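You operate a simulated robot arm through the tools that you are given. There is no shell and no other tool.

You are at the controls of a simulated robot arm. One attempt, no reset.

TASK
Fit the yellow sensor on the mast's stud, swing it to the reel, lock it and test it.
Fine: free the orange lock knob first; the green lamp stays lit.

It is judged by the outcome, as a careful person would: the job done as asked, and still so three seconds after it is handed in. It fails if anything else is knocked over, pushed out of place, dropped, spilled or broken.

THE ROBOT
A 6-joint arm with a two-finger parallel gripper, fixed in place. Base frame: the origin is on the floor under the middle of its stand, x ahead of it, y to its left, z up. Readings come in mm, rad, newtons and seconds.
It reaches about 815 mm from its shoulder. Its first joint turns from -1.152 to 1.152 rad. Payload 2.7 kg.
The TCP is the grasp point between the finger pads, 23 mm short of the fingertips. In the tool frame z runs along the fingers and y along their closing line. Largest opening 94 mm; finger width 38, thickness 10; the body of the gripper, 54 by 96 mm, starts 39 mm behind the TCP.
Orientation is that of the tool frame in the base frame, as [roll, pitch, yaw] about the fixed x, y, z axes, in that order (R = Rz(yaw) Ry(pitch) Rx(roll)). With the fingers straight down and closing along the base's y, the tool's x points along the base's -x, its y along +y and its z along -z.

THE INTERFACE
- The arm moves only by the tool play_rows. Its argument "commands" is a list of rows, each an object of numbers (a shift or turn left out is 0, a gripper value left out holds the last): "tx", "ty", "tz": the shift along the base's x, y, z in mm; "wx", "wy", "wz": the turn, a rotation vector about the base's x, y, z in rad. In form: [{"tx": .., "ty": .., "tz": .., "wx": .., "wy": .., "wz": ..}, ...]. A call has 1 to 20 rows; each row shifts and turns the commanded pose from where the row before left it. "jaw" is the closure in counts, from 0 (fully open) to 255 (shut), set as the call begins (left out, the last holds). Each row takes 0.2 s and may step no farther than 50 mm and 0.15 rad from the row before; otherwise, or with a gripper value out of range, the whole call is refused. A pose out of reach is approached as far as the arm can. The call stops where the force on the tool passes 40 N (or 10 N more than at its start, if that is more) or the arm is blocked; 0.2 s more then pass. Each finger travels about 45 mm/s and halts on what it meets, pressing with about 30 N; the grip force reading is that of the motor and also rises with nothing between the fingers. The clock runs only during rows and for 0.2 s after the last one: add rows that do not move to give the fingers time. It gives the time, the measured TCP pose, the force on the tool (base axes), the opening and the grip force at its end, in the units of the frame above (readings bear some noise), with the torque about the TCP (base axes, N m) and any sound that the robot's microphone picked up, and new pictures: "show" is both (left out), scene, wrist or none.
- Cameras (640 x 400 px; columns grow to the right, rows downward): "scene" is fixed at [76.3, -428.9, 1410.4]; the picture's right is [0.79, -0.61, 0.00], its down [-0.31, -0.40, -0.86] and it looks along [0.53, 0.68, -0.51] (base axes); focal length 248 px, centre (320, 200). "wrist" rides on the gripper at [86, 16, -74] in the tool frame; the picture's right is [-0.18, 0.98, 0.00], its down [-0.58, -0.11, -0.81] and it looks along [-0.79, -0.15, 0.59] (tool axes); focal length 243 px, centre (320, 200). There is no depth. A picture from a camera that has moved, and an enlarged one, comes with that camera's place and axes in the base frame and with its lens.
- close_up(camera, box): a new picture of the part [left, top, right, bottom] of that camera's present view, enlarged. The clock stands still meanwhile.
- close_job(): hands the job in; it is judged then, once.

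Places have to be worked out from the pictures, the camera data and where the tool is seen. Open the gripper and draw the arm clear of the work before you hand the job in, unless the task says otherwise.

The tools are called as name(argument=value, ...) on one line, values as JSON. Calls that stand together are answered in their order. play_rows: Moves the arm, as the interface text tells. Its arguments: {"type":"object","properties":{"commands":{"type":"array"},"jaw":{"type":"number"},"show":{"type":"string","enum":["both","scene","wrist","none"]}},"required":["commands"]} The other tools are called the same way: close_up (camera, box) takes an enlarged picture of a part of a camera's view; close_job () hands the job in.

At the start:

```text
t: 0.0
eef_pos: [362.1, 220.2, 1163.2]
tool_rot: [3.139, -0.001, 3.141]
ft_force: [-1.9, 0.1, -0.1]
torque: [-0.01, 0.0, -0.02]
width: 94.1
grasp_force: 0.1
```

scene: 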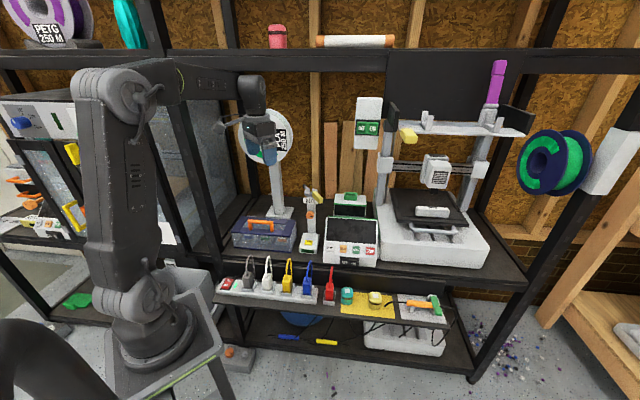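
wrist: 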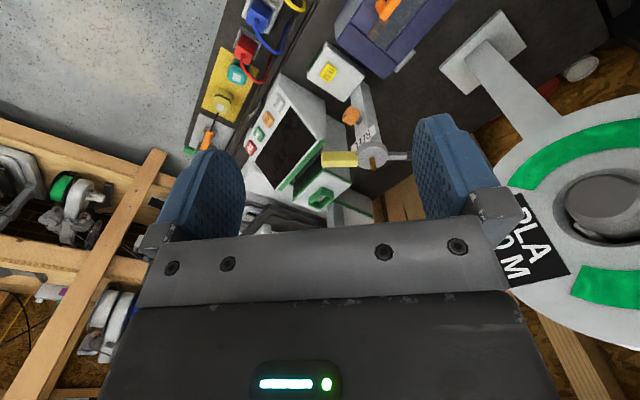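

I'll begin by looking closely at the scene around the mast, the reel, the lamp and the sensor before moving anything.

close_up(camera="scene", box=[220, 90, 400, 270])

close_up(camera="scene", box=[280, 170, 400, 270])

close_up(camera="scene", box=[210, 240, 450, 350])

close_up(camera="wrist", box=[180, 0, 460, 240])

```text
2.22 times, centred on (310, 180) of scene
camera zoom: at [76.3, -428.9, 1410.4], right [0.79, -0.61, 0.0], down [-0.31, -0.4, -0.86], along [0.53, 0.68, -0.51], focal length 551 px, centre (342, 244)
```

zoom: 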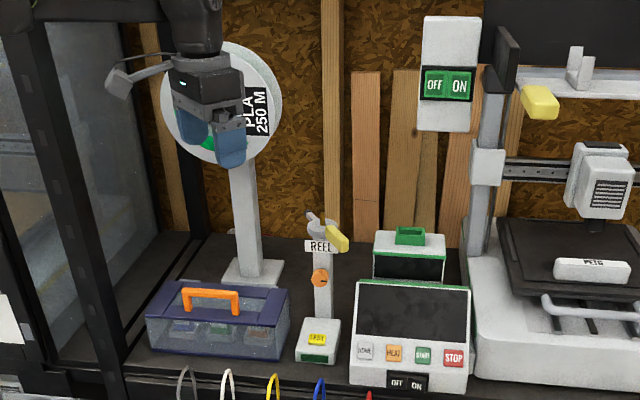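

```text
4.00 times, centred on (340, 220) of scene
camera zoom: at [76.3, -428.9, 1410.4], right [0.79, -0.61, 0.0], down [-0.31, -0.4, -0.86], along [0.53, 0.68, -0.51], focal length 992 px, centre (240, 120)
```

zoom: 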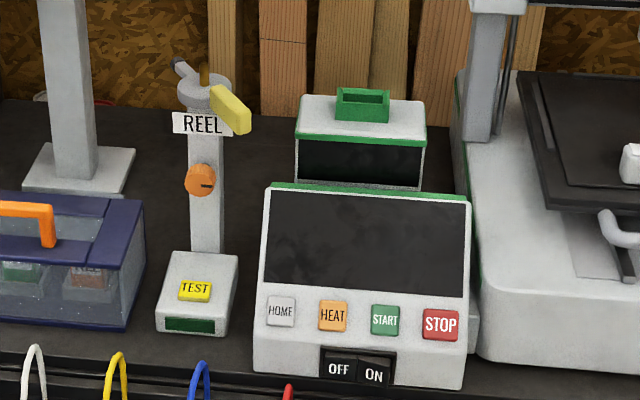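

```text
2.67 times, centred on (330, 295) of scene
camera zoom: at [76.3, -428.9, 1410.4], right [0.79, -0.61, 0.0], down [-0.31, -0.4, -0.86], along [0.53, 0.68, -0.51], focal length 661 px, centre (293, -53)
```

zoom: 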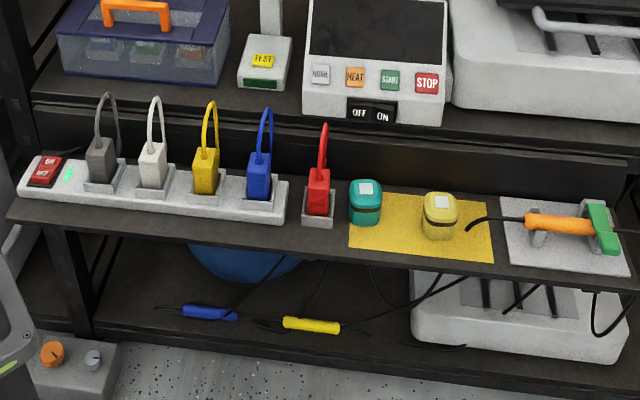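

```text
1.67 times, centred on (320, 120) of wrist
camera zoom: at [275.0, 235.2, 1237.9], right [0.18, 0.98, 0.0], down [0.58, -0.11, 0.81], along [0.79, -0.15, -0.59], focal length 404 px, centre (320, 333)
```

zoom: 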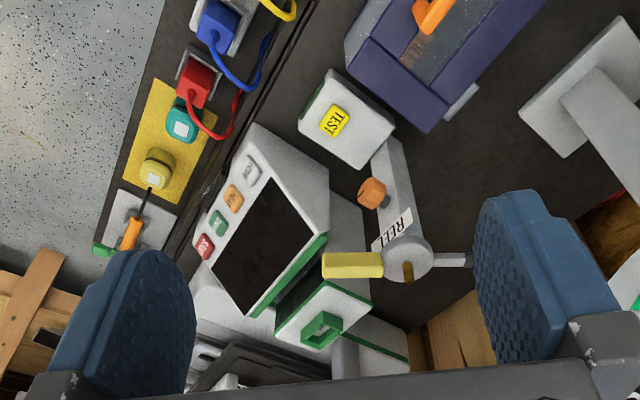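

The mast hub works out to roughly (576, 269, 932), with the stud pointing about +y and the yellow handle toward -y. I'll bring the wrist camera closer, staying well clear of everything, to see the head, knob and stud better.

play_rows(commands=[{"tx": 17, "ty": 2, "tz": -40}, {"tx": 17, "ty": 2, "tz": -40}, {"tx": 17, "ty": 2, "tz": -40}, {"tx": 17, "ty": 2, "tz": -40}], jaw=0)

```text
t: 1.0
eef_pos: [429.6, 226.7, 1003.2]
tool_rot: [3.14, 0.004, -3.141]
ft_force: [-0.1, 0.1, -1.4]
torque: [-0.02, -0.01, -0.01]
width: 94.0
grasp_force: 0.1
camera wrist: at [343.3, 242.3, 1077.1], right [0.18, 0.98, 0.0], down [0.58, -0.11, 0.81], along [0.79, -0.15, -0.59], focal length 243 px, centre (320, 200)
```

scene: 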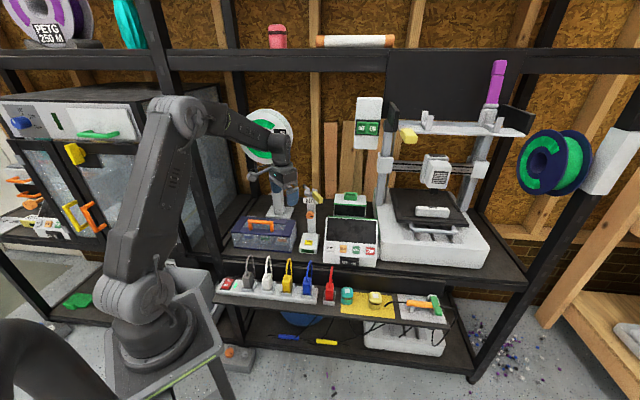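
wrist: 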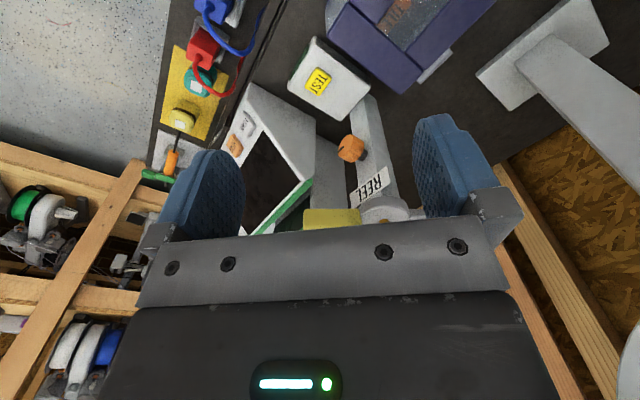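

The gripper palm now hides the hub. I'll enlarge the knob area here, and look at the sensor mat too.

close_up(camera="wrist", box=[270, 90, 430, 240])

close_up(camera="wrist", box=[140, 30, 240, 190])

close_up(camera="scene", box=[235, 100, 335, 200])

close_up(camera="scene", box=[295, 180, 335, 220])

```text
2.67 times, centred on (350, 165) of wrist
camera zoom: at [343.3, 242.3, 1077.1], right [0.18, 0.98, 0.0], down [0.58, -0.11, 0.81], along [0.79, -0.15, -0.59], focal length 647 px, centre (240, 293)
```

zoom: 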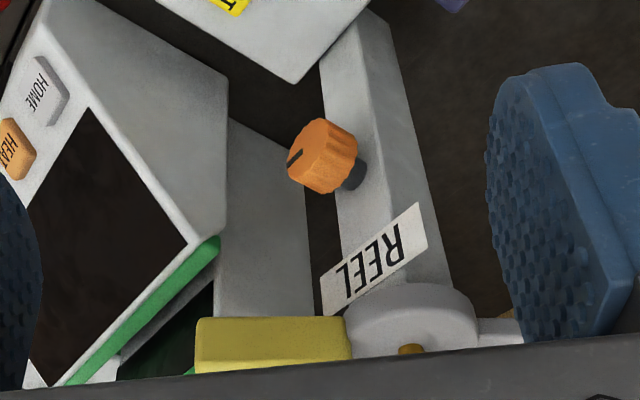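

```text
2.50 times, centred on (190, 110) of wrist
camera zoom: at [343.3, 242.3, 1077.1], right [0.18, 0.98, 0.0], down [0.58, -0.11, 0.81], along [0.79, -0.15, -0.59], focal length 606 px, centre (645, 425)
```

zoom: 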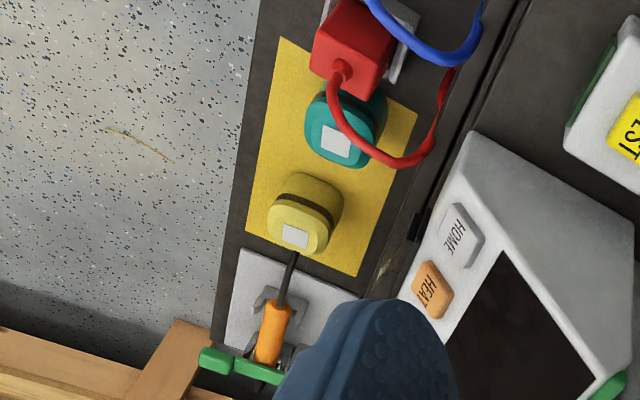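

```text
4.00 times, centred on (285, 150) of scene
camera zoom: at [76.3, -428.9, 1410.4], right [0.79, -0.61, 0.0], down [-0.31, -0.4, -0.86], along [0.53, 0.68, -0.51], focal length 992 px, centre (460, 400)
```

zoom: 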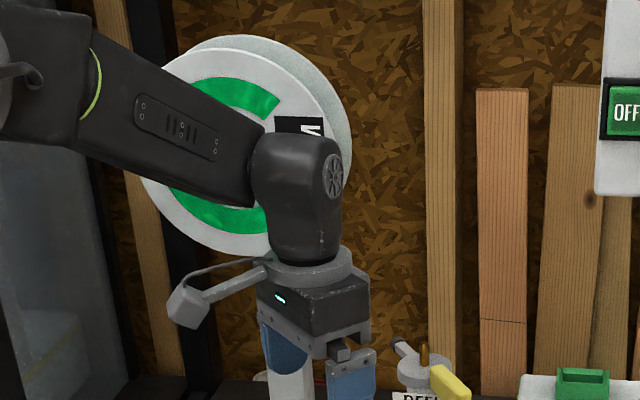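

```text
10.00 times, centred on (315, 200) of scene
camera zoom: at [76.3, -428.9, 1410.4], right [0.79, -0.61, 0.0], down [-0.31, -0.4, -0.86], along [0.53, 0.68, -0.51], focal length 2480 px, centre (370, 200)
```

zoom: 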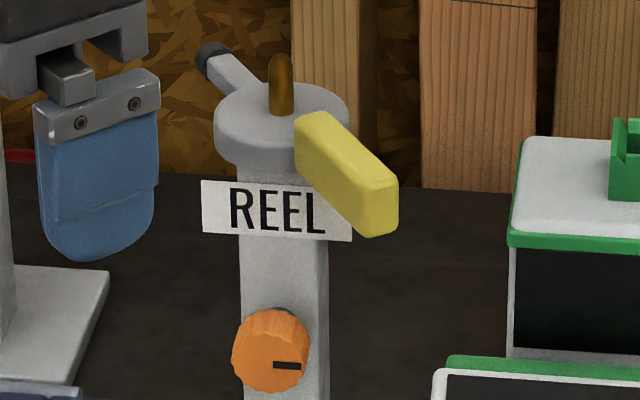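

There is a vertical brass pin on top of the hub, a grey rod with a dark tip, and a yellow handle. I'll move a bit higher and closer so the wrist camera looks down on the hub.

play_rows(commands=[{"tx": 18, "ty": -1, "tz": 34}, {"tx": 18, "ty": -1, "tz": 34}, {"tx": 18, "ty": -1, "tz": 34}], show="wrist")

close_up(camera="wrist", box=[290, 50, 450, 210])

```text
t: 1.8
eef_pos: [483.9, 224.0, 1103.8]
tool_rot: [3.141, 0.0, -3.14]
ft_force: [-0.3, 0.2, -0.1]
torque: [-0.02, -0.01, -0.03]
width: 94.1
grasp_force: 0.1
camera wrist: at [396.6, 239.6, 1179.6], right [0.18, 0.98, 0.0], down [0.58, -0.11, 0.81], along [0.79, -0.15, -0.59], focal length 243 px, centre (320, 200)
```

wrist: 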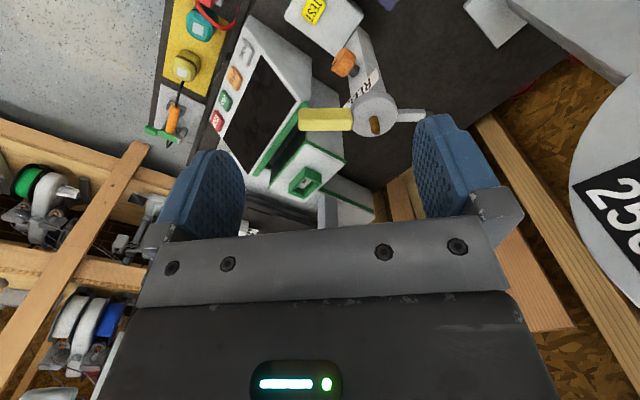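

```text
2.50 times, centred on (370, 130) of wrist
camera zoom: at [396.6, 239.6, 1179.6], right [0.18, 0.98, 0.0], down [0.58, -0.11, 0.81], along [0.79, -0.15, -0.59], focal length 606 px, centre (195, 375)
```

zoom: 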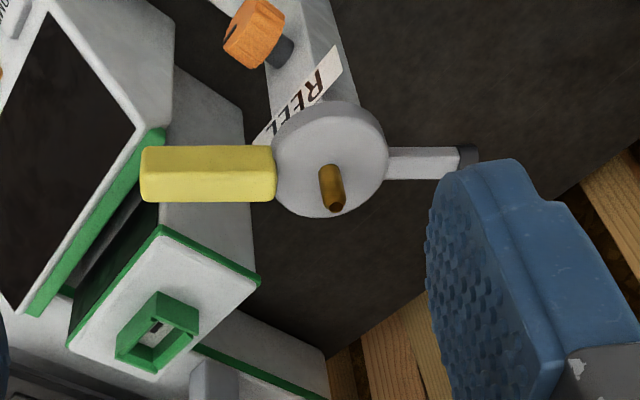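

The stud is the brass pin standing vertically at the hub's centre. Next I'll go see the yellow sensor closely, traversing at this height then descending.

play_rows(commands=[{"tx": 3, "ty": -43}, {"tx": 3, "ty": -43}, {"tx": 3, "ty": -43}, {"tx": 3, "ty": -43}, {"tx": 3, "ty": -43}, {"tx": 3, "ty": -43}, {"tx": 3, "ty": -43}, {"tz": -45}, {"tz": -45}, {"tz": -45}, {"tz": -45}])

close_up(camera="wrist", box=[240, 40, 440, 220])

```text
t: 4.2
eef_pos: [504.8, -75.0, 925.4]
tool_rot: [3.139, 0.002, -3.14]
ft_force: [0.8, 0.3, 0.5]
torque: [-0.02, -0.01, 0.01]
width: 94.0
grasp_force: 0.0
camera wrist: at [418.2, -59.7, 998.4], right [0.18, 0.98, 0.0], down [0.58, -0.11, 0.81], along [0.79, -0.15, -0.59], focal length 243 px, centre (320, 200)
```

scene: 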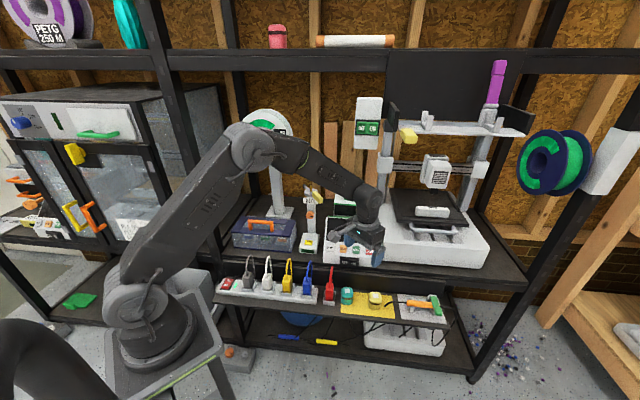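
wrist: 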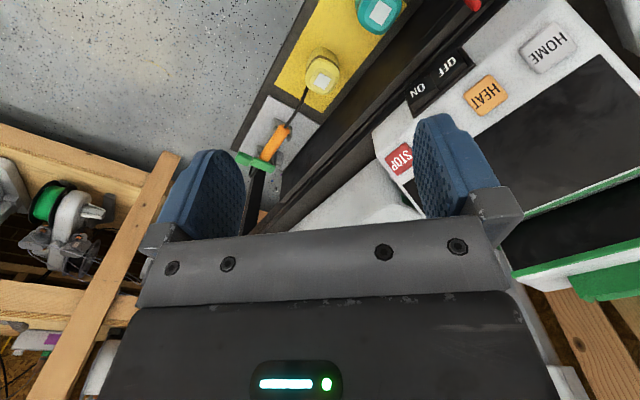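

```text
2.22 times, centred on (340, 130) of wrist
camera zoom: at [418.2, -59.7, 998.4], right [0.18, 0.98, 0.0], down [0.58, -0.11, 0.81], along [0.79, -0.15, -0.59], focal length 539 px, centre (276, 356)
```

zoom: 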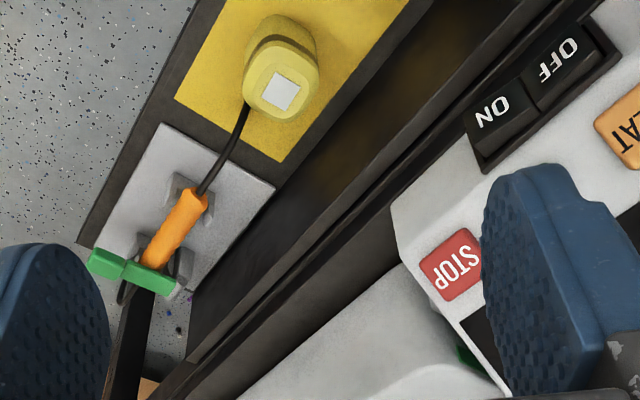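

The sensor's top label triangulates to about (586, -89, 675). I'll look at it and the neighbouring tool more closely from the fixed camera.

close_up(camera="scene", box=[330, 275, 450, 335])

close_up(camera="scene", box=[335, 280, 395, 320])

close_up(camera="scene", box=[215, 265, 285, 310])

```text
5.33 times, centred on (390, 305) of scene
camera zoom: at [76.3, -428.9, 1410.4], right [0.79, -0.61, 0.0], down [-0.31, -0.4, -0.86], along [0.53, 0.68, -0.51], focal length 1323 px, centre (-53, -360)
```

zoom: 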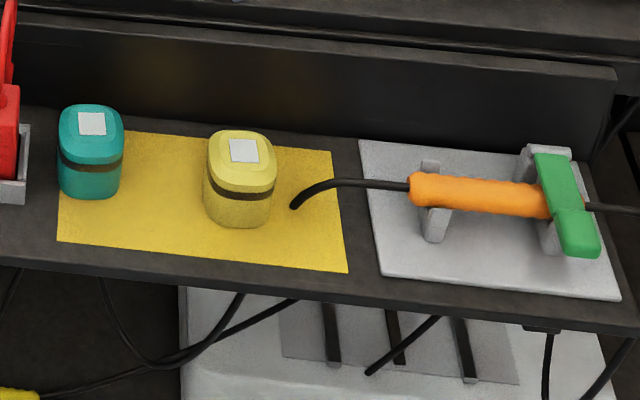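

```text
10.00 times, centred on (365, 300) of scene
camera zoom: at [76.3, -428.9, 1410.4], right [0.79, -0.61, 0.0], down [-0.31, -0.4, -0.86], along [0.53, 0.68, -0.51], focal length 2480 px, centre (-130, -800)
```

zoom: 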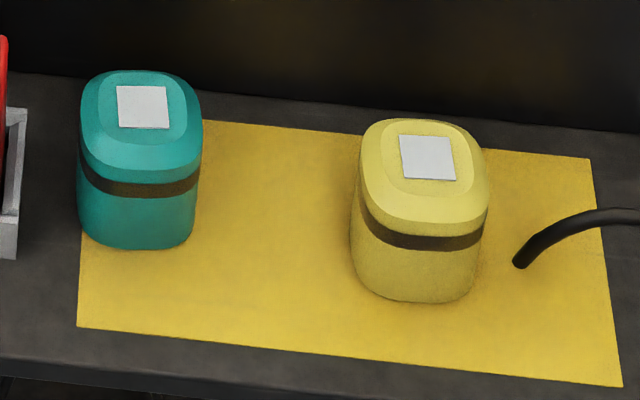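

```text
8.89 times, centred on (250, 288) of scene
camera zoom: at [76.3, -428.9, 1410.4], right [0.79, -0.61, 0.0], down [-0.31, -0.4, -0.86], along [0.53, 0.68, -0.51], focal length 2204 px, centre (942, -578)
```

zoom: 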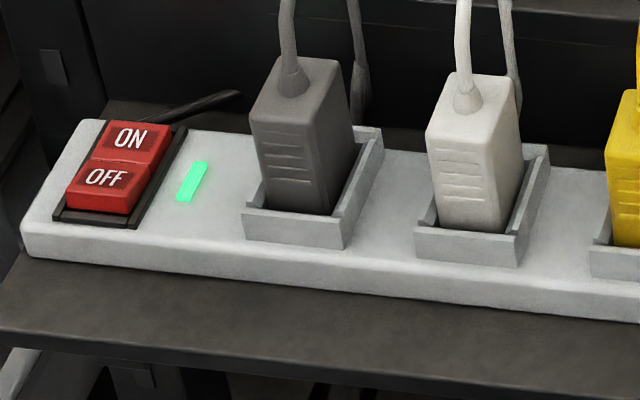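

The rack is turned about 45° (its front edge runs at about -45° in the base frame), so the knob axis should point along (0.71, 0.71, 0). I'll retreat to open space in front of the mast and yaw the tool by -135° so that, once pitched level, the camera rides on top.

play_rows(commands=[{"tx": -6.5, "ty": 11, "tz": 5, "wz": -0.14725}, {"tx": -6.5, "ty": 11, "tz": 5, "wz": -0.14725}, {"tx": -6.5, "ty": 11, "tz": 5, "wz": -0.14725}, {"tx": -6.5, "ty": 11, "tz": 5, "wz": -0.14725}, {"tx": -6.5, "ty": 11, "tz": 5, "wz": -0.14725}, {"tx": -6.5, "ty": 11, "tz": 5, "wz": -0.14725}, {"tx": -6.5, "ty": 11, "tz": 5, "wz": -0.14725}, {"tx": -6.5, "ty": 11, "tz": 5, "wz": -0.14725}, {"tx": -6.5, "ty": 11, "tz": 5, "wz": -0.14725}, {"tx": -6.5, "ty": 11, "tz": 5, "wz": -0.14725}, {"tx": -6.5, "ty": 11, "tz": 5, "wz": -0.14725}, {"tx": -6.5, "ty": 11, "tz": 5, "wz": -0.14725}, {"tx": -6.5, "ty": 11, "tz": 5, "wz": -0.14725}, {"tx": -6.5, "ty": 11, "tz": 5, "wz": -0.14725}, {"tx": -6.5, "ty": 11, "tz": 5, "wz": -0.14725}, {"tx": -6.5, "ty": 11, "tz": 5, "wz": -0.14725}])

```text
t: 7.6
eef_pos: [402.1, 99.5, 1005.1]
tool_rot: [3.139, 0.0, 0.783]
ft_force: [0.5, 0.6, -0.7]
torque: [-0.04, -0.01, -0.01]
width: 94.1
grasp_force: 0.0
camera wrist: at [473.2, 149.9, 1080.0], right [0.56, -0.83, 0.0], down [-0.49, -0.33, 0.81], along [-0.67, -0.46, -0.59], focal length 243 px, centre (320, 200)
```

scene: 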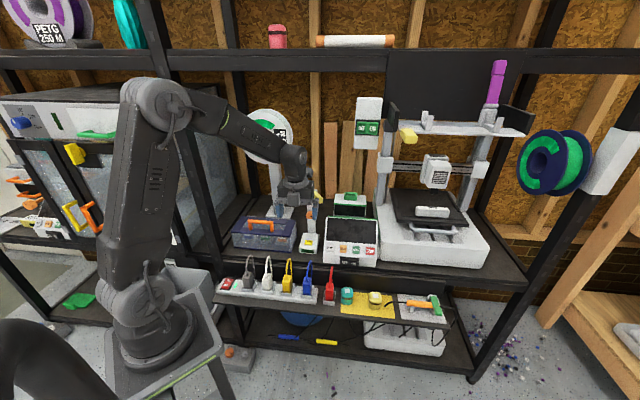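
wrist: 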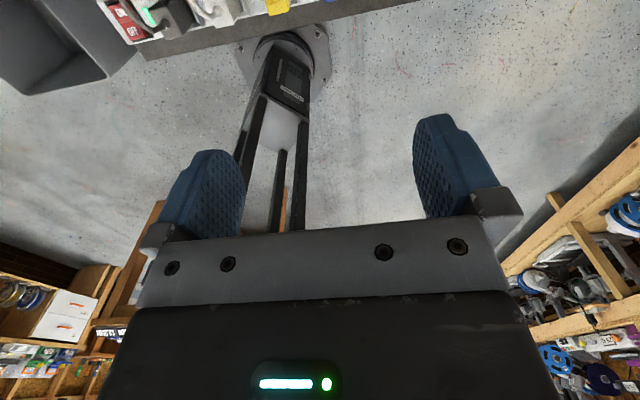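

Yaw is done. Now I'll pitch the tool up to level so the fingers point along the knob's axis, moving slowly forward but staying ~150 mm from the mast.

play_rows(commands=[{"tx": 4, "ty": 4, "wx": 0.101, "wy": -0.101}, {"tx": 4, "ty": 4, "wx": 0.101, "wy": -0.101}, {"tx": 4, "ty": 4, "wx": 0.101, "wy": -0.101}, {"tx": 4, "ty": 4, "wx": 0.101, "wy": -0.101}, {"tx": 4, "ty": 4, "wx": 0.101, "wy": -0.101}, {"tx": 4, "ty": 4, "wx": 0.101, "wy": -0.101}])

```text
t: 9.0
eef_pos: [426.5, 122.6, 1005.0]
tool_rot: [3.137, -0.857, 0.785]
ft_force: [0.0, -0.3, 0.5]
torque: [0.0, -0.01, -0.01]
width: 93.9
grasp_force: 0.0
camera wrist: at [436.1, 111.8, 1119.5], right [0.61, -0.78, -0.14], down [-0.78, -0.62, 0.09], along [-0.15, 0.05, -0.99], focal length 243 px, centre (320, 200)
```

scene: 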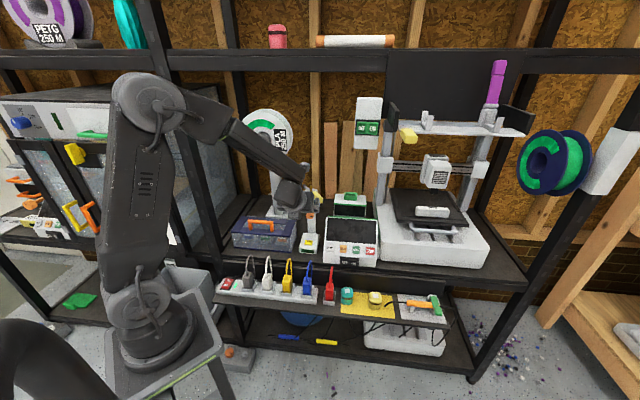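
wrist: 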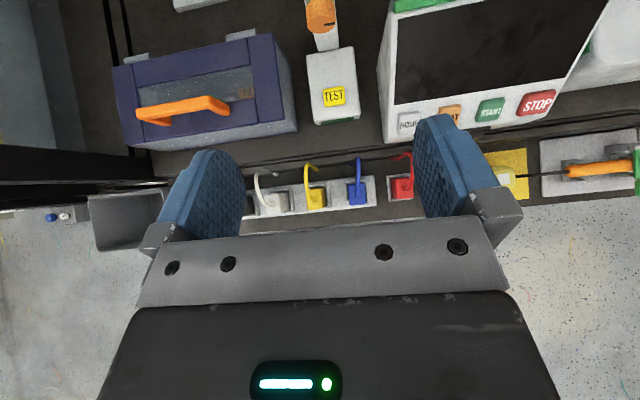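

This tilt makes the wrist camera look straight down, which is ideal for measuring. I'll shift it toward the hub at a higher height and read off the hub, rod and handle directions from above.

play_rows(commands=[{"tz": 30}, {"tx": 23, "ty": 29, "tz": 30}, {"tx": 23, "ty": 29}, {"tx": 23, "ty": 29}], show="wrist")

close_up(camera="wrist", box=[220, 0, 420, 200])

```text
t: 10.0
eef_pos: [494.3, 210.5, 1065.4]
tool_rot: [3.141, -0.859, 0.786]
ft_force: [0.5, 0.6, 0.5]
torque: [0.02, 0.01, 0.02]
width: 94.0
grasp_force: 0.1
camera wrist: at [504.9, 200.1, 1179.6], right [0.61, -0.78, -0.14], down [-0.78, -0.62, 0.09], along [-0.15, 0.05, -0.99], focal length 243 px, centre (320, 200)
```

wrist: 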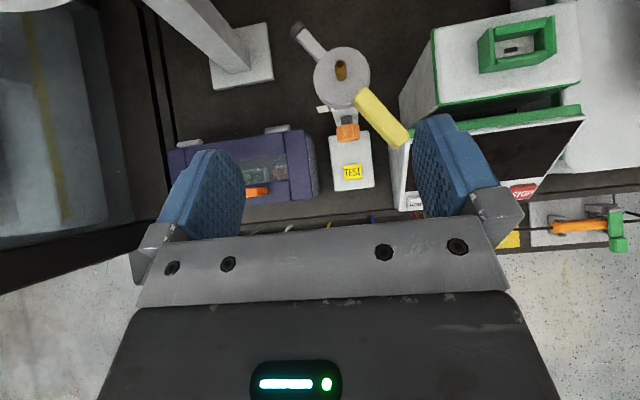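

```text
2.00 times, centred on (320, 100) of wrist
camera zoom: at [504.9, 200.1, 1179.6], right [0.61, -0.78, -0.14], down [-0.78, -0.62, 0.09], along [-0.15, 0.05, -0.99], focal length 485 px, centre (320, 400)
```

zoom: 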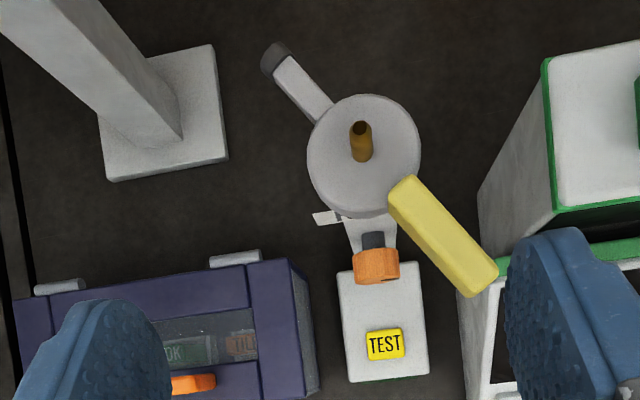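

From above, the hub is centred at about (576, 269); the rod points at about 80° and the reel lies at about 107° from the hub. Next I back away, level the tool, and come down in front of the knob and REEL plate for a closer frontal look.

play_rows(commands=[{"tx": -20, "ty": -32}, {"tx": -20, "ty": -32}, {"tz": -30, "wx": 0.1007, "wy": -0.1007}, {"tz": -30, "wx": 0.1007, "wy": -0.1007}, {"tz": -30, "wx": 0.1007, "wy": -0.1007}, {"tz": -30, "wx": 0.1007, "wy": -0.1007}, {"tz": -30, "wx": 0.1007, "wy": -0.1007}])

close_up(camera="wrist", box=[220, 0, 460, 200])

```text
t: 11.6
eef_pos: [455.7, 146.4, 915.9]
tool_rot: [1.713, -1.568, 2.21]
ft_force: [-0.3, 0.3, 0.1]
torque: [-0.01, -0.03, -0.03]
width: 94.0
grasp_force: 0.0
camera wrist: at [412.5, 81.8, 1002.7], right [0.69, -0.7, -0.18], down [-0.65, -0.49, -0.58], along [0.32, 0.52, -0.79], focal length 243 px, centre (320, 200)
```

scene: 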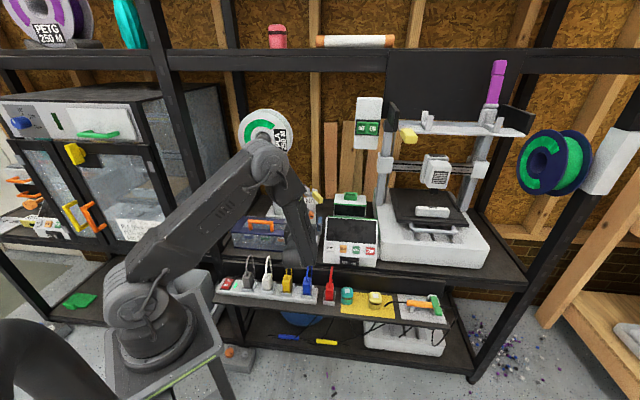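
wrist: 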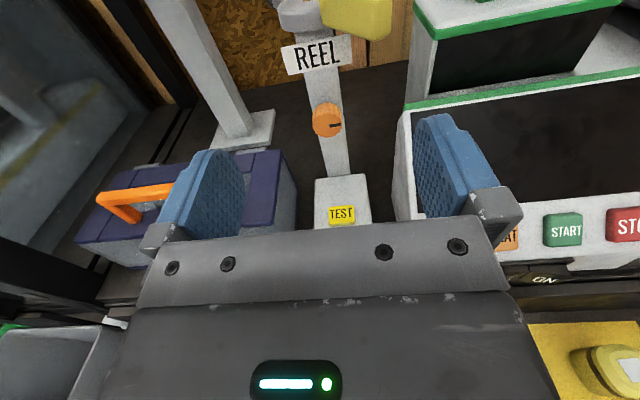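

```text
2.00 times, centred on (340, 100) of wrist
camera zoom: at [412.5, 81.8, 1002.7], right [0.69, -0.7, -0.18], down [-0.65, -0.49, -0.58], along [0.32, 0.52, -0.79], focal length 485 px, centre (280, 400)
```

zoom: 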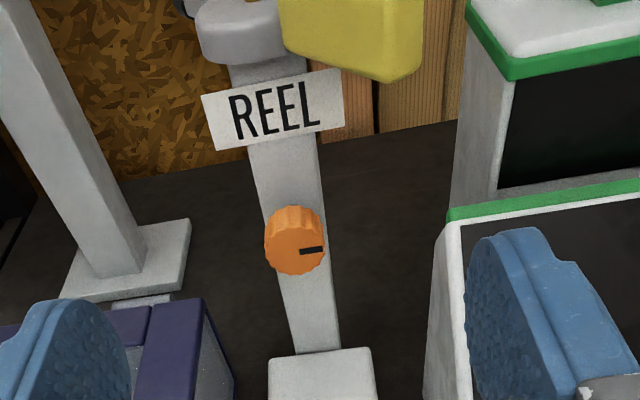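

The tool is now level. The knob face sits about 64 mm below and 3 mm left of my tool axis, about 130 mm ahead. I'll narrow the jaws to about 60 mm, drop to knob height and advance half of the gap.

play_rows(commands=[{"tx": -1, "ty": 1, "tz": -31}, {"tx": -1, "ty": 1, "tz": -31}, {"tx": 21, "ty": 21}, {"tx": 21, "ty": 21}], jaw=92)

close_up(camera="wrist", box=[240, 40, 400, 200])

close_up(camera="scene", box=[280, 180, 360, 260])

```text
t: 12.6
eef_pos: [494.5, 188.7, 852.0]
tool_rot: [3.067, -1.569, 0.857]
ft_force: [-0.4, 0.1, -0.3]
torque: [-0.01, -0.02, 0.02]
width: 60.2
grasp_force: 0.2
camera wrist: at [452.8, 125.9, 939.9], right [0.69, -0.7, -0.18], down [-0.65, -0.49, -0.58], along [0.31, 0.52, -0.79], focal length 243 px, centre (320, 200)
```

scene: 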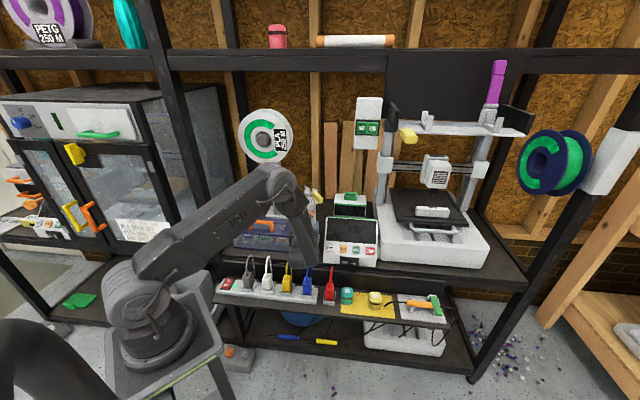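
wrist: 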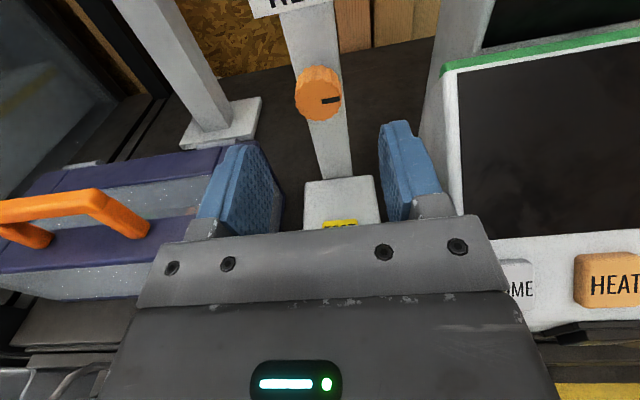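

```text
2.50 times, centred on (320, 120) of wrist
camera zoom: at [452.8, 125.9, 939.9], right [0.69, -0.7, -0.18], down [-0.65, -0.49, -0.58], along [0.31, 0.52, -0.79], focal length 606 px, centre (320, 400)
```

zoom: 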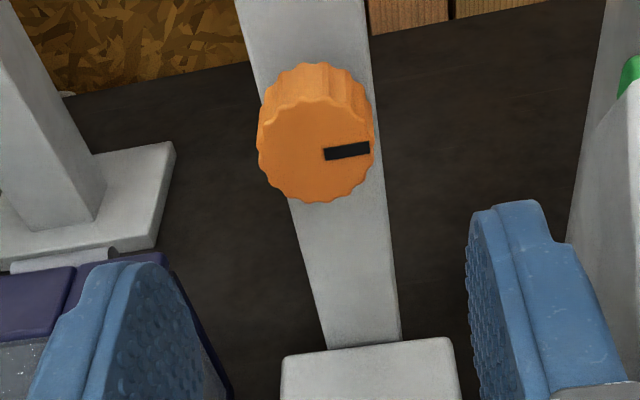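

```text
5.00 times, centred on (320, 220) of scene
camera zoom: at [76.3, -428.9, 1410.4], right [0.79, -0.61, 0.0], down [-0.31, -0.4, -0.86], along [0.53, 0.68, -0.51], focal length 1240 px, centre (320, 100)
```

zoom: 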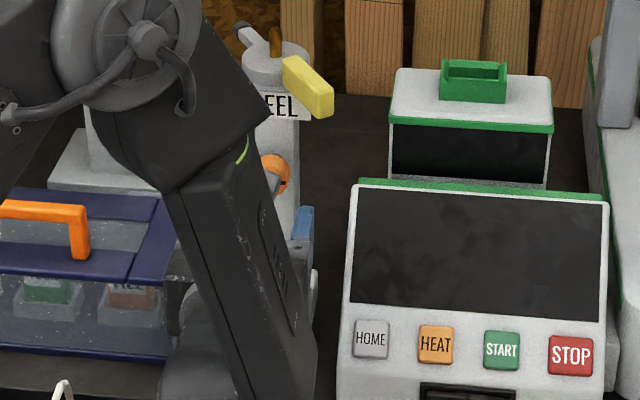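

The knob is nearly on the tool axis (a couple of mm low and left). I'll advance another 35 mm and re-measure before closing in.

play_rows(commands=[{"tx": 12, "ty": 12.5, "tz": 0}, {"tx": 12, "ty": 12.5, "tz": 0}], show="wrist")

close_up(camera="wrist", box=[220, 80, 420, 230])

```text
t: 13.2
eef_pos: [517.7, 216.2, 852.8]
tool_rot: [2.945, -1.568, 0.98]
ft_force: [0.4, 0.5, 0.4]
torque: [0.01, -0.02, -0.01]
width: 59.7
grasp_force: 0.1
camera wrist: at [476.0, 151.0, 939.6], right [0.69, -0.7, -0.18], down [-0.65, -0.49, -0.58], along [0.31, 0.52, -0.79], focal length 243 px, centre (320, 200)
```

wrist: 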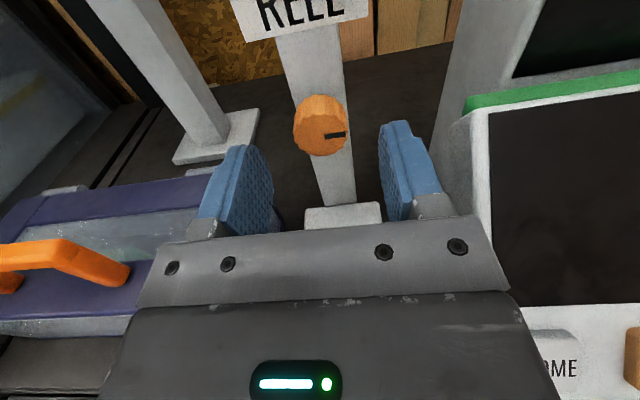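

```text
2.67 times, centred on (320, 155) of wrist
camera zoom: at [476.0, 151.0, 939.6], right [0.69, -0.7, -0.18], down [-0.65, -0.49, -0.58], along [0.31, 0.52, -0.79], focal length 647 px, centre (320, 320)
```

zoom: 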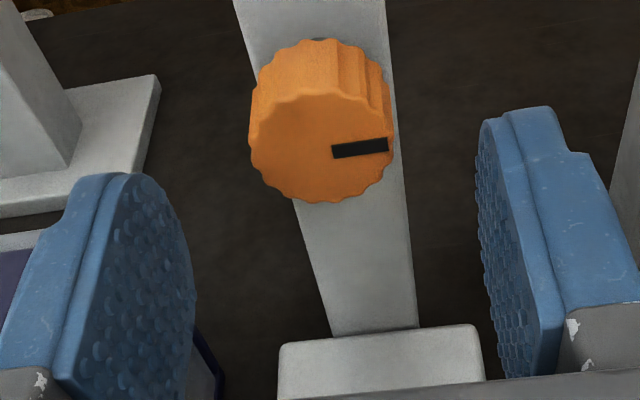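

Laterally the knob is centred, but vertical position is ambiguous from this angle. I'll roll the tool 90° counter-clockwise about its own axis (camera to the left, in free air) so the camera gives a side view of the knob's height and depth.

play_rows(commands=[{"wx": -0.101, "wy": -0.101}, {"wx": -0.101, "wy": -0.101}, {"wx": -0.101, "wy": -0.101}, {"wx": -0.101, "wy": -0.101}, {"wx": -0.101, "wy": -0.101}, {"wx": -0.101, "wy": -0.101}, {"wx": -0.101, "wy": -0.101}, {"wx": -0.101, "wy": -0.101}, {"wx": -0.101, "wy": -0.101}, {"wx": -0.101, "wy": -0.101}, {"wx": -0.101, "wy": -0.101}])

close_up(camera="wrist", box=[220, 60, 420, 220])

```text
t: 15.6
eef_pos: [518.9, 215.8, 853.0]
tool_rot: [1.569, 0.003, 2.354]
ft_force: [-0.5, 0.7, 0.6]
torque: [0.0, 0.01, 0.02]
width: 60.0
grasp_force: 0.1
camera wrist: at [403.8, 224.0, 869.3], right [0.13, -0.13, 0.98], down [-0.16, -0.98, -0.11], along [0.98, -0.14, -0.14], focal length 243 px, centre (320, 200)
```

scene: 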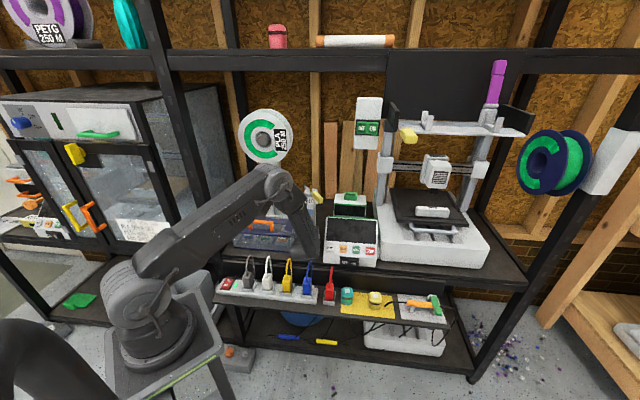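
wrist: 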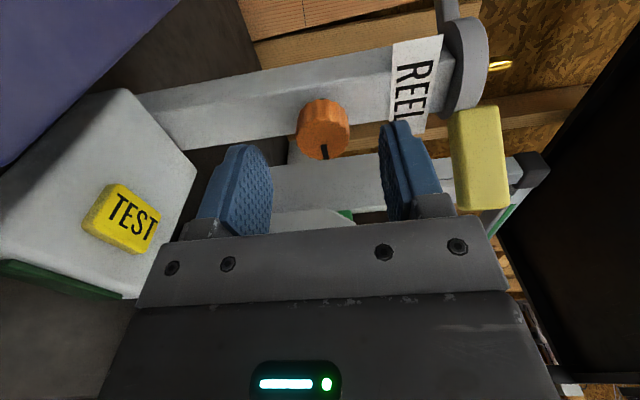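

```text
2.50 times, centred on (320, 140) of wrist
camera zoom: at [403.8, 224.0, 869.3], right [0.13, -0.13, 0.98], down [-0.16, -0.98, -0.11], along [0.98, -0.14, -0.14], focal length 606 px, centre (320, 350)
```

zoom: 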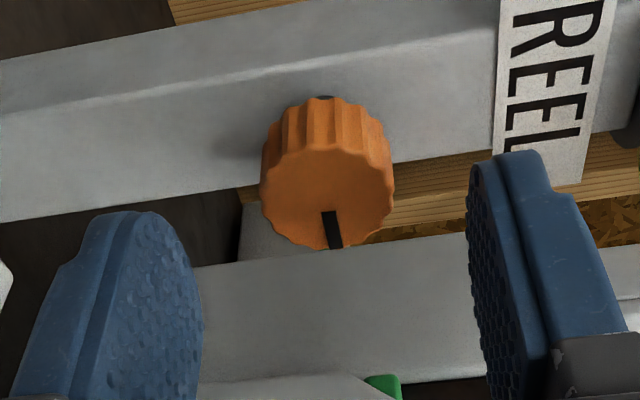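

From the side view, the knob face centre is about 2 mm above the tool axis, centred laterally, and ~31 mm ahead: about (541, 238, 855). I'll roll back (camera up), correct the height, and then advance 25 mm so the pads straddle the knob.

play_rows(commands=[{"tz": 2, "wx": 0.101, "wy": 0.101}, {"wx": 0.101, "wy": 0.101}, {"wx": 0.101, "wy": 0.101}, {"wx": 0.101, "wy": 0.101}, {"wx": 0.101, "wy": 0.101}, {"wx": 0.101, "wy": 0.101}, {"wx": 0.101, "wy": 0.101}, {"wx": 0.101, "wy": 0.101}, {"wx": 0.101, "wy": 0.101}, {"wx": 0.101, "wy": 0.101}, {"wx": 0.101, "wy": 0.101}, {"tx": 9, "ty": 9}, {"tx": 9, "ty": 9}])

close_up(camera="wrist", box=[220, 80, 420, 230])

```text
t: 18.4
eef_pos: [536.7, 233.0, 855.7]
tool_rot: [-2.824, -1.569, 0.467]
ft_force: [-0.2, 0.2, 0.4]
torque: [0.02, -0.01, 0.02]
width: 60.2
grasp_force: 0.0
camera wrist: at [494.4, 169.3, 942.0], right [0.69, -0.7, -0.18], down [-0.65, -0.49, -0.58], along [0.31, 0.52, -0.79], focal length 243 px, centre (320, 200)
```

scene: 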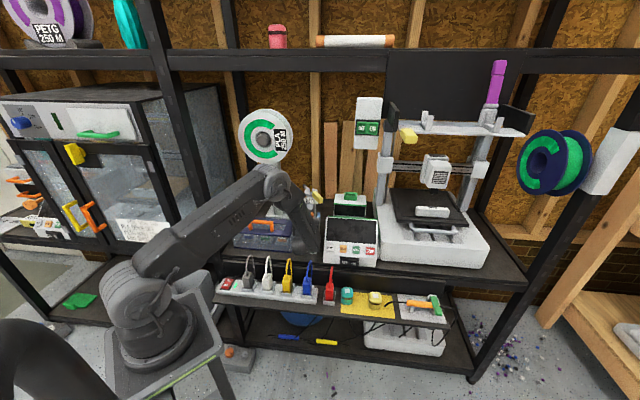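
wrist: 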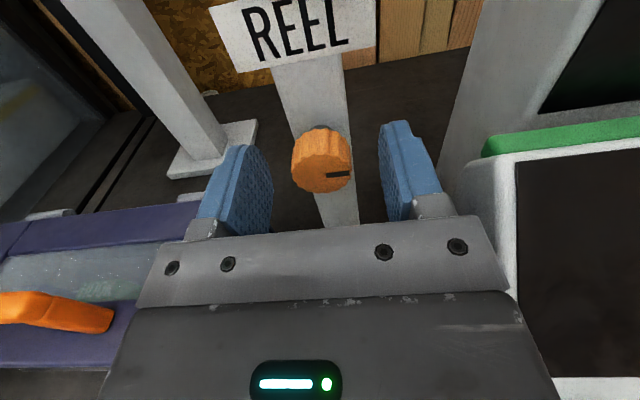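

```text
2.67 times, centred on (320, 155) of wrist
camera zoom: at [494.4, 169.3, 942.0], right [0.69, -0.7, -0.18], down [-0.65, -0.49, -0.58], along [0.31, 0.52, -0.79], focal length 647 px, centre (320, 320)
```

zoom: 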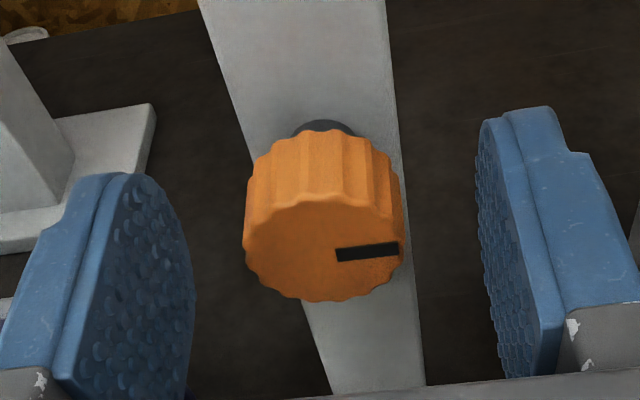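

The knob is centred between the pads with its face about 6 mm ahead of the grasp point. I'll nudge 2 mm further and close on it.

play_rows(commands=[{"tx": 1.7, "ty": 1.1}], show="none")

play_rows(commands=[{"tx": 0}, {"tx": 0}, {"tx": 0}], jaw=210, show="wrist")

```text
t: 18.8
eef_pos: [538.5, 234.4, 854.6]
tool_rot: [3.128, -1.569, 0.798]
ft_force: [0.7, -0.3, -0.7]
torque: [0.0, 0.02, -0.02]
width: 60.1
grasp_force: 0.0
```

```text
t: 19.6
eef_pos: [538.7, 235.7, 856.0]
tool_rot: [2.997, -1.57, 0.929]
ft_force: [2.7, -0.7, -1.4]
torque: [0.11, -0.1, 0.16]
width: 30.0
grasp_force: 45.6
camera wrist: at [496.3, 170.3, 942.1], right [0.69, -0.7, -0.18], down [-0.65, -0.49, -0.58], along [0.31, 0.52, -0.79], focal length 243 px, centre (320, 200)
```

wrist: 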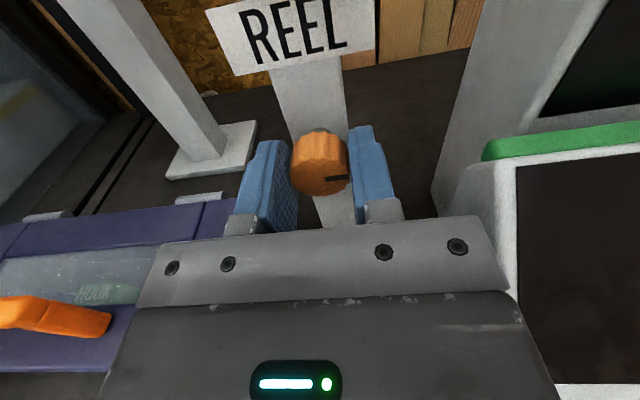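

The knob is gripped (30 mm). I'll try a small counter-clockwise turn (about 0.2 rad) and watch the torque.

play_rows(commands=[{"wx": -0.05, "wy": -0.05}, {"wx": -0.05, "wy": -0.05}, {"wx": -0.05, "wy": -0.05}], show="wrist")

close_up(camera="wrist", box=[220, 80, 420, 230])

```text
t: 20.4
eef_pos: [539.1, 234.9, 855.4]
tool_rot: [1.577, -1.357, 2.349]
ft_force: [4.8, 1.6, 1.2]
torque: [-0.58, 0.61, -0.01]
width: 29.7
grasp_force: 44.6
camera wrist: at [483.0, 183.6, 943.5], right [0.71, -0.71, 0.03], down [-0.56, -0.58, -0.59], along [0.43, 0.4, -0.81], focal length 243 px, centre (320, 200)
```

wrist: 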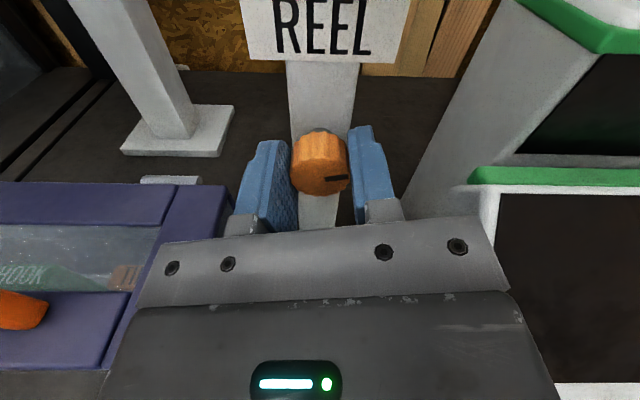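

```text
2.67 times, centred on (320, 155) of wrist
camera zoom: at [483.0, 183.6, 943.5], right [0.71, -0.71, 0.03], down [-0.56, -0.58, -0.59], along [0.43, 0.4, -0.81], focal length 647 px, centre (320, 320)
```

zoom: 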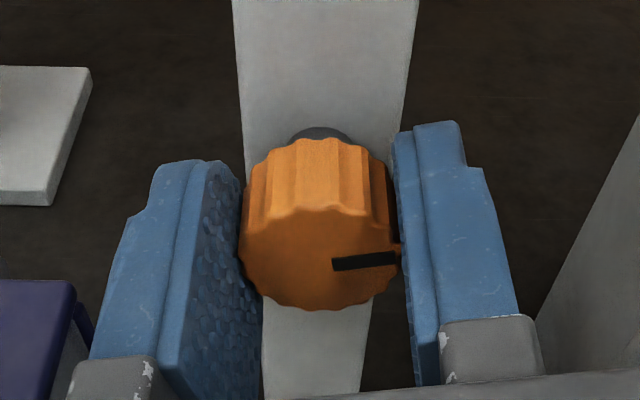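

The mark stays fixed relative to the fingers, so the knob is turning with the tool at negligible axial torque. I'll continue counter-clockwise in moderate steps.

play_rows(commands=[{"wx": -0.07, "wy": -0.07}, {"wx": -0.07, "wy": -0.07}, {"wx": -0.07, "wy": -0.07}, {"wx": -0.07, "wy": -0.07}, {"wx": -0.07, "wy": -0.07}], show="wrist")

close_up(camera="wrist", box=[220, 80, 420, 230])

```text
t: 21.6
eef_pos: [537.9, 235.2, 854.6]
tool_rot: [1.573, -0.862, 2.354]
ft_force: [11.8, 4.7, -6.3]
torque: [0.3, -0.27, 0.38]
width: 29.5
grasp_force: 45.3
camera wrist: at [453.5, 213.1, 931.6], right [0.61, -0.61, 0.5], down [-0.36, -0.78, -0.51], along [0.7, 0.13, -0.7], focal length 243 px, centre (320, 200)
```

wrist: 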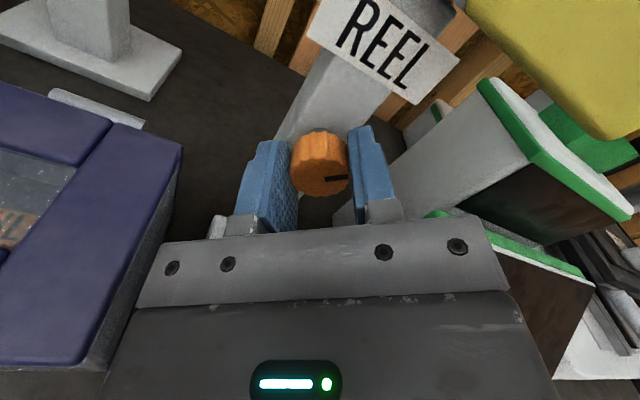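

```text
2.67 times, centred on (320, 155) of wrist
camera zoom: at [453.5, 213.1, 931.6], right [0.61, -0.61, 0.5], down [-0.36, -0.78, -0.51], along [0.7, 0.13, -0.7], focal length 647 px, centre (320, 320)
```

zoom: 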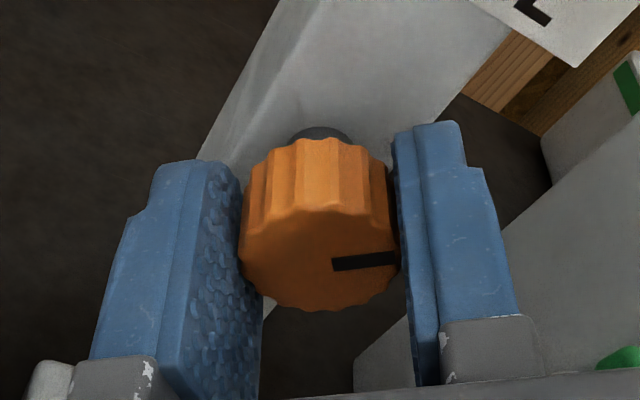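

Still turning cleanly together (about 40° so far) with modest forces. Continuing.

play_rows(commands=[{"wx": -0.07, "wy": -0.07}, {"wx": -0.07, "wy": -0.07}, {"wx": -0.07, "wy": -0.07}, {"wx": -0.07, "wy": -0.07}], show="wrist")

close_up(camera="wrist", box=[220, 80, 420, 230])

```text
t: 22.6
eef_pos: [538.1, 234.2, 855.3]
tool_rot: [1.57, -0.466, 2.355]
ft_force: [6.9, 6.5, -0.6]
torque: [-0.69, 0.75, -0.69]
width: 29.7
grasp_force: 45.3
camera wrist: at [435.1, 231.6, 908.6], right [0.43, -0.43, 0.8], down [-0.24, -0.9, -0.36], along [0.87, -0.04, -0.49], focal length 243 px, centre (320, 200)
```

wrist: 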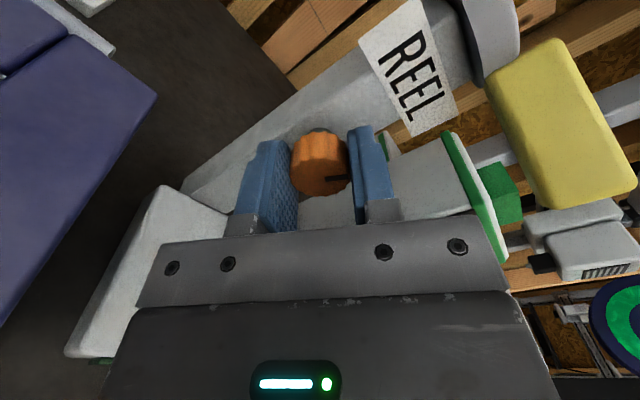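

```text
2.67 times, centred on (320, 155) of wrist
camera zoom: at [435.1, 231.6, 908.6], right [0.43, -0.43, 0.8], down [-0.24, -0.9, -0.36], along [0.87, -0.04, -0.49], focal length 647 px, centre (320, 320)
```

zoom: 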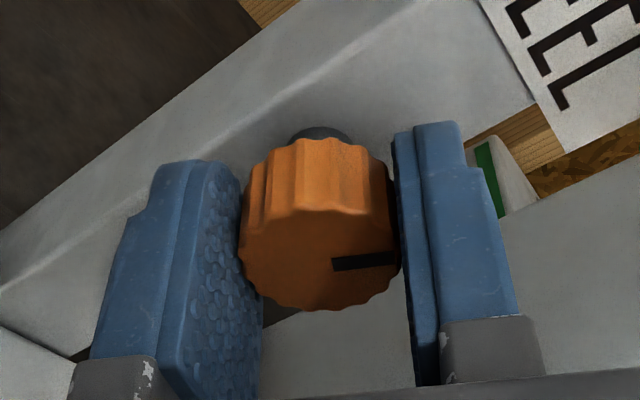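

About 63° turned, no stop felt yet. Continuing toward 90°.

play_rows(commands=[{"wx": -0.07, "wy": -0.07}, {"wx": -0.07, "wy": -0.07}, {"wx": -0.07, "wy": -0.07}, {"wx": -0.07, "wy": -0.07}, {"wx": -0.05, "wy": -0.05}], show="wrist")

close_up(camera="wrist", box=[220, 80, 420, 230])

```text
t: 23.8
eef_pos: [538.5, 234.4, 854.5]
tool_rot: [1.571, 0.0, 2.354]
ft_force: [10.0, 9.5, -7.3]
torque: [0.02, 0.02, -0.18]
width: 29.7
grasp_force: 44.8
camera wrist: at [423.4, 243.2, 871.1], right [0.13, -0.13, 0.98], down [-0.16, -0.98, -0.11], along [0.98, -0.14, -0.15], focal length 243 px, centre (320, 200)
```

wrist: 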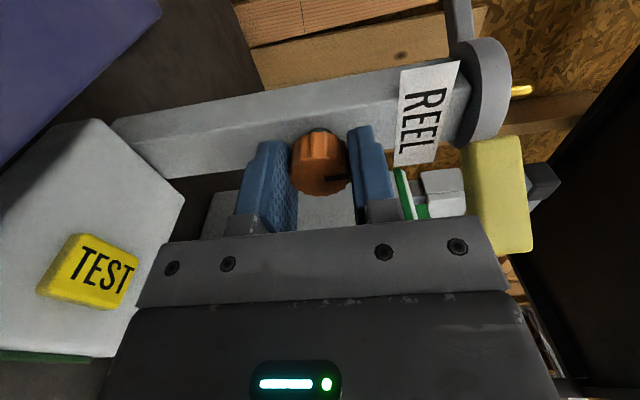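

```text
2.67 times, centred on (320, 155) of wrist
camera zoom: at [423.4, 243.2, 871.1], right [0.13, -0.13, 0.98], down [-0.16, -0.98, -0.11], along [0.98, -0.14, -0.15], focal length 647 px, centre (320, 320)
```

zoom: 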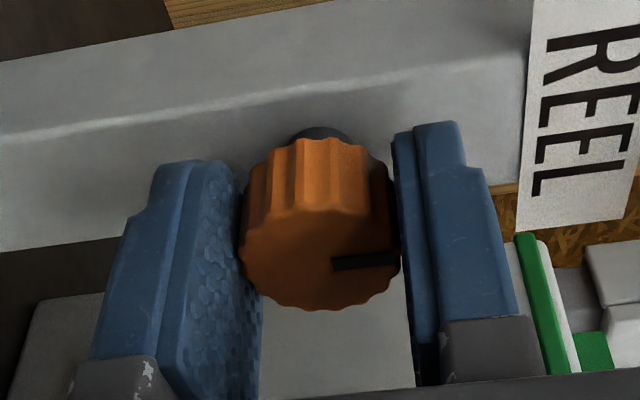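

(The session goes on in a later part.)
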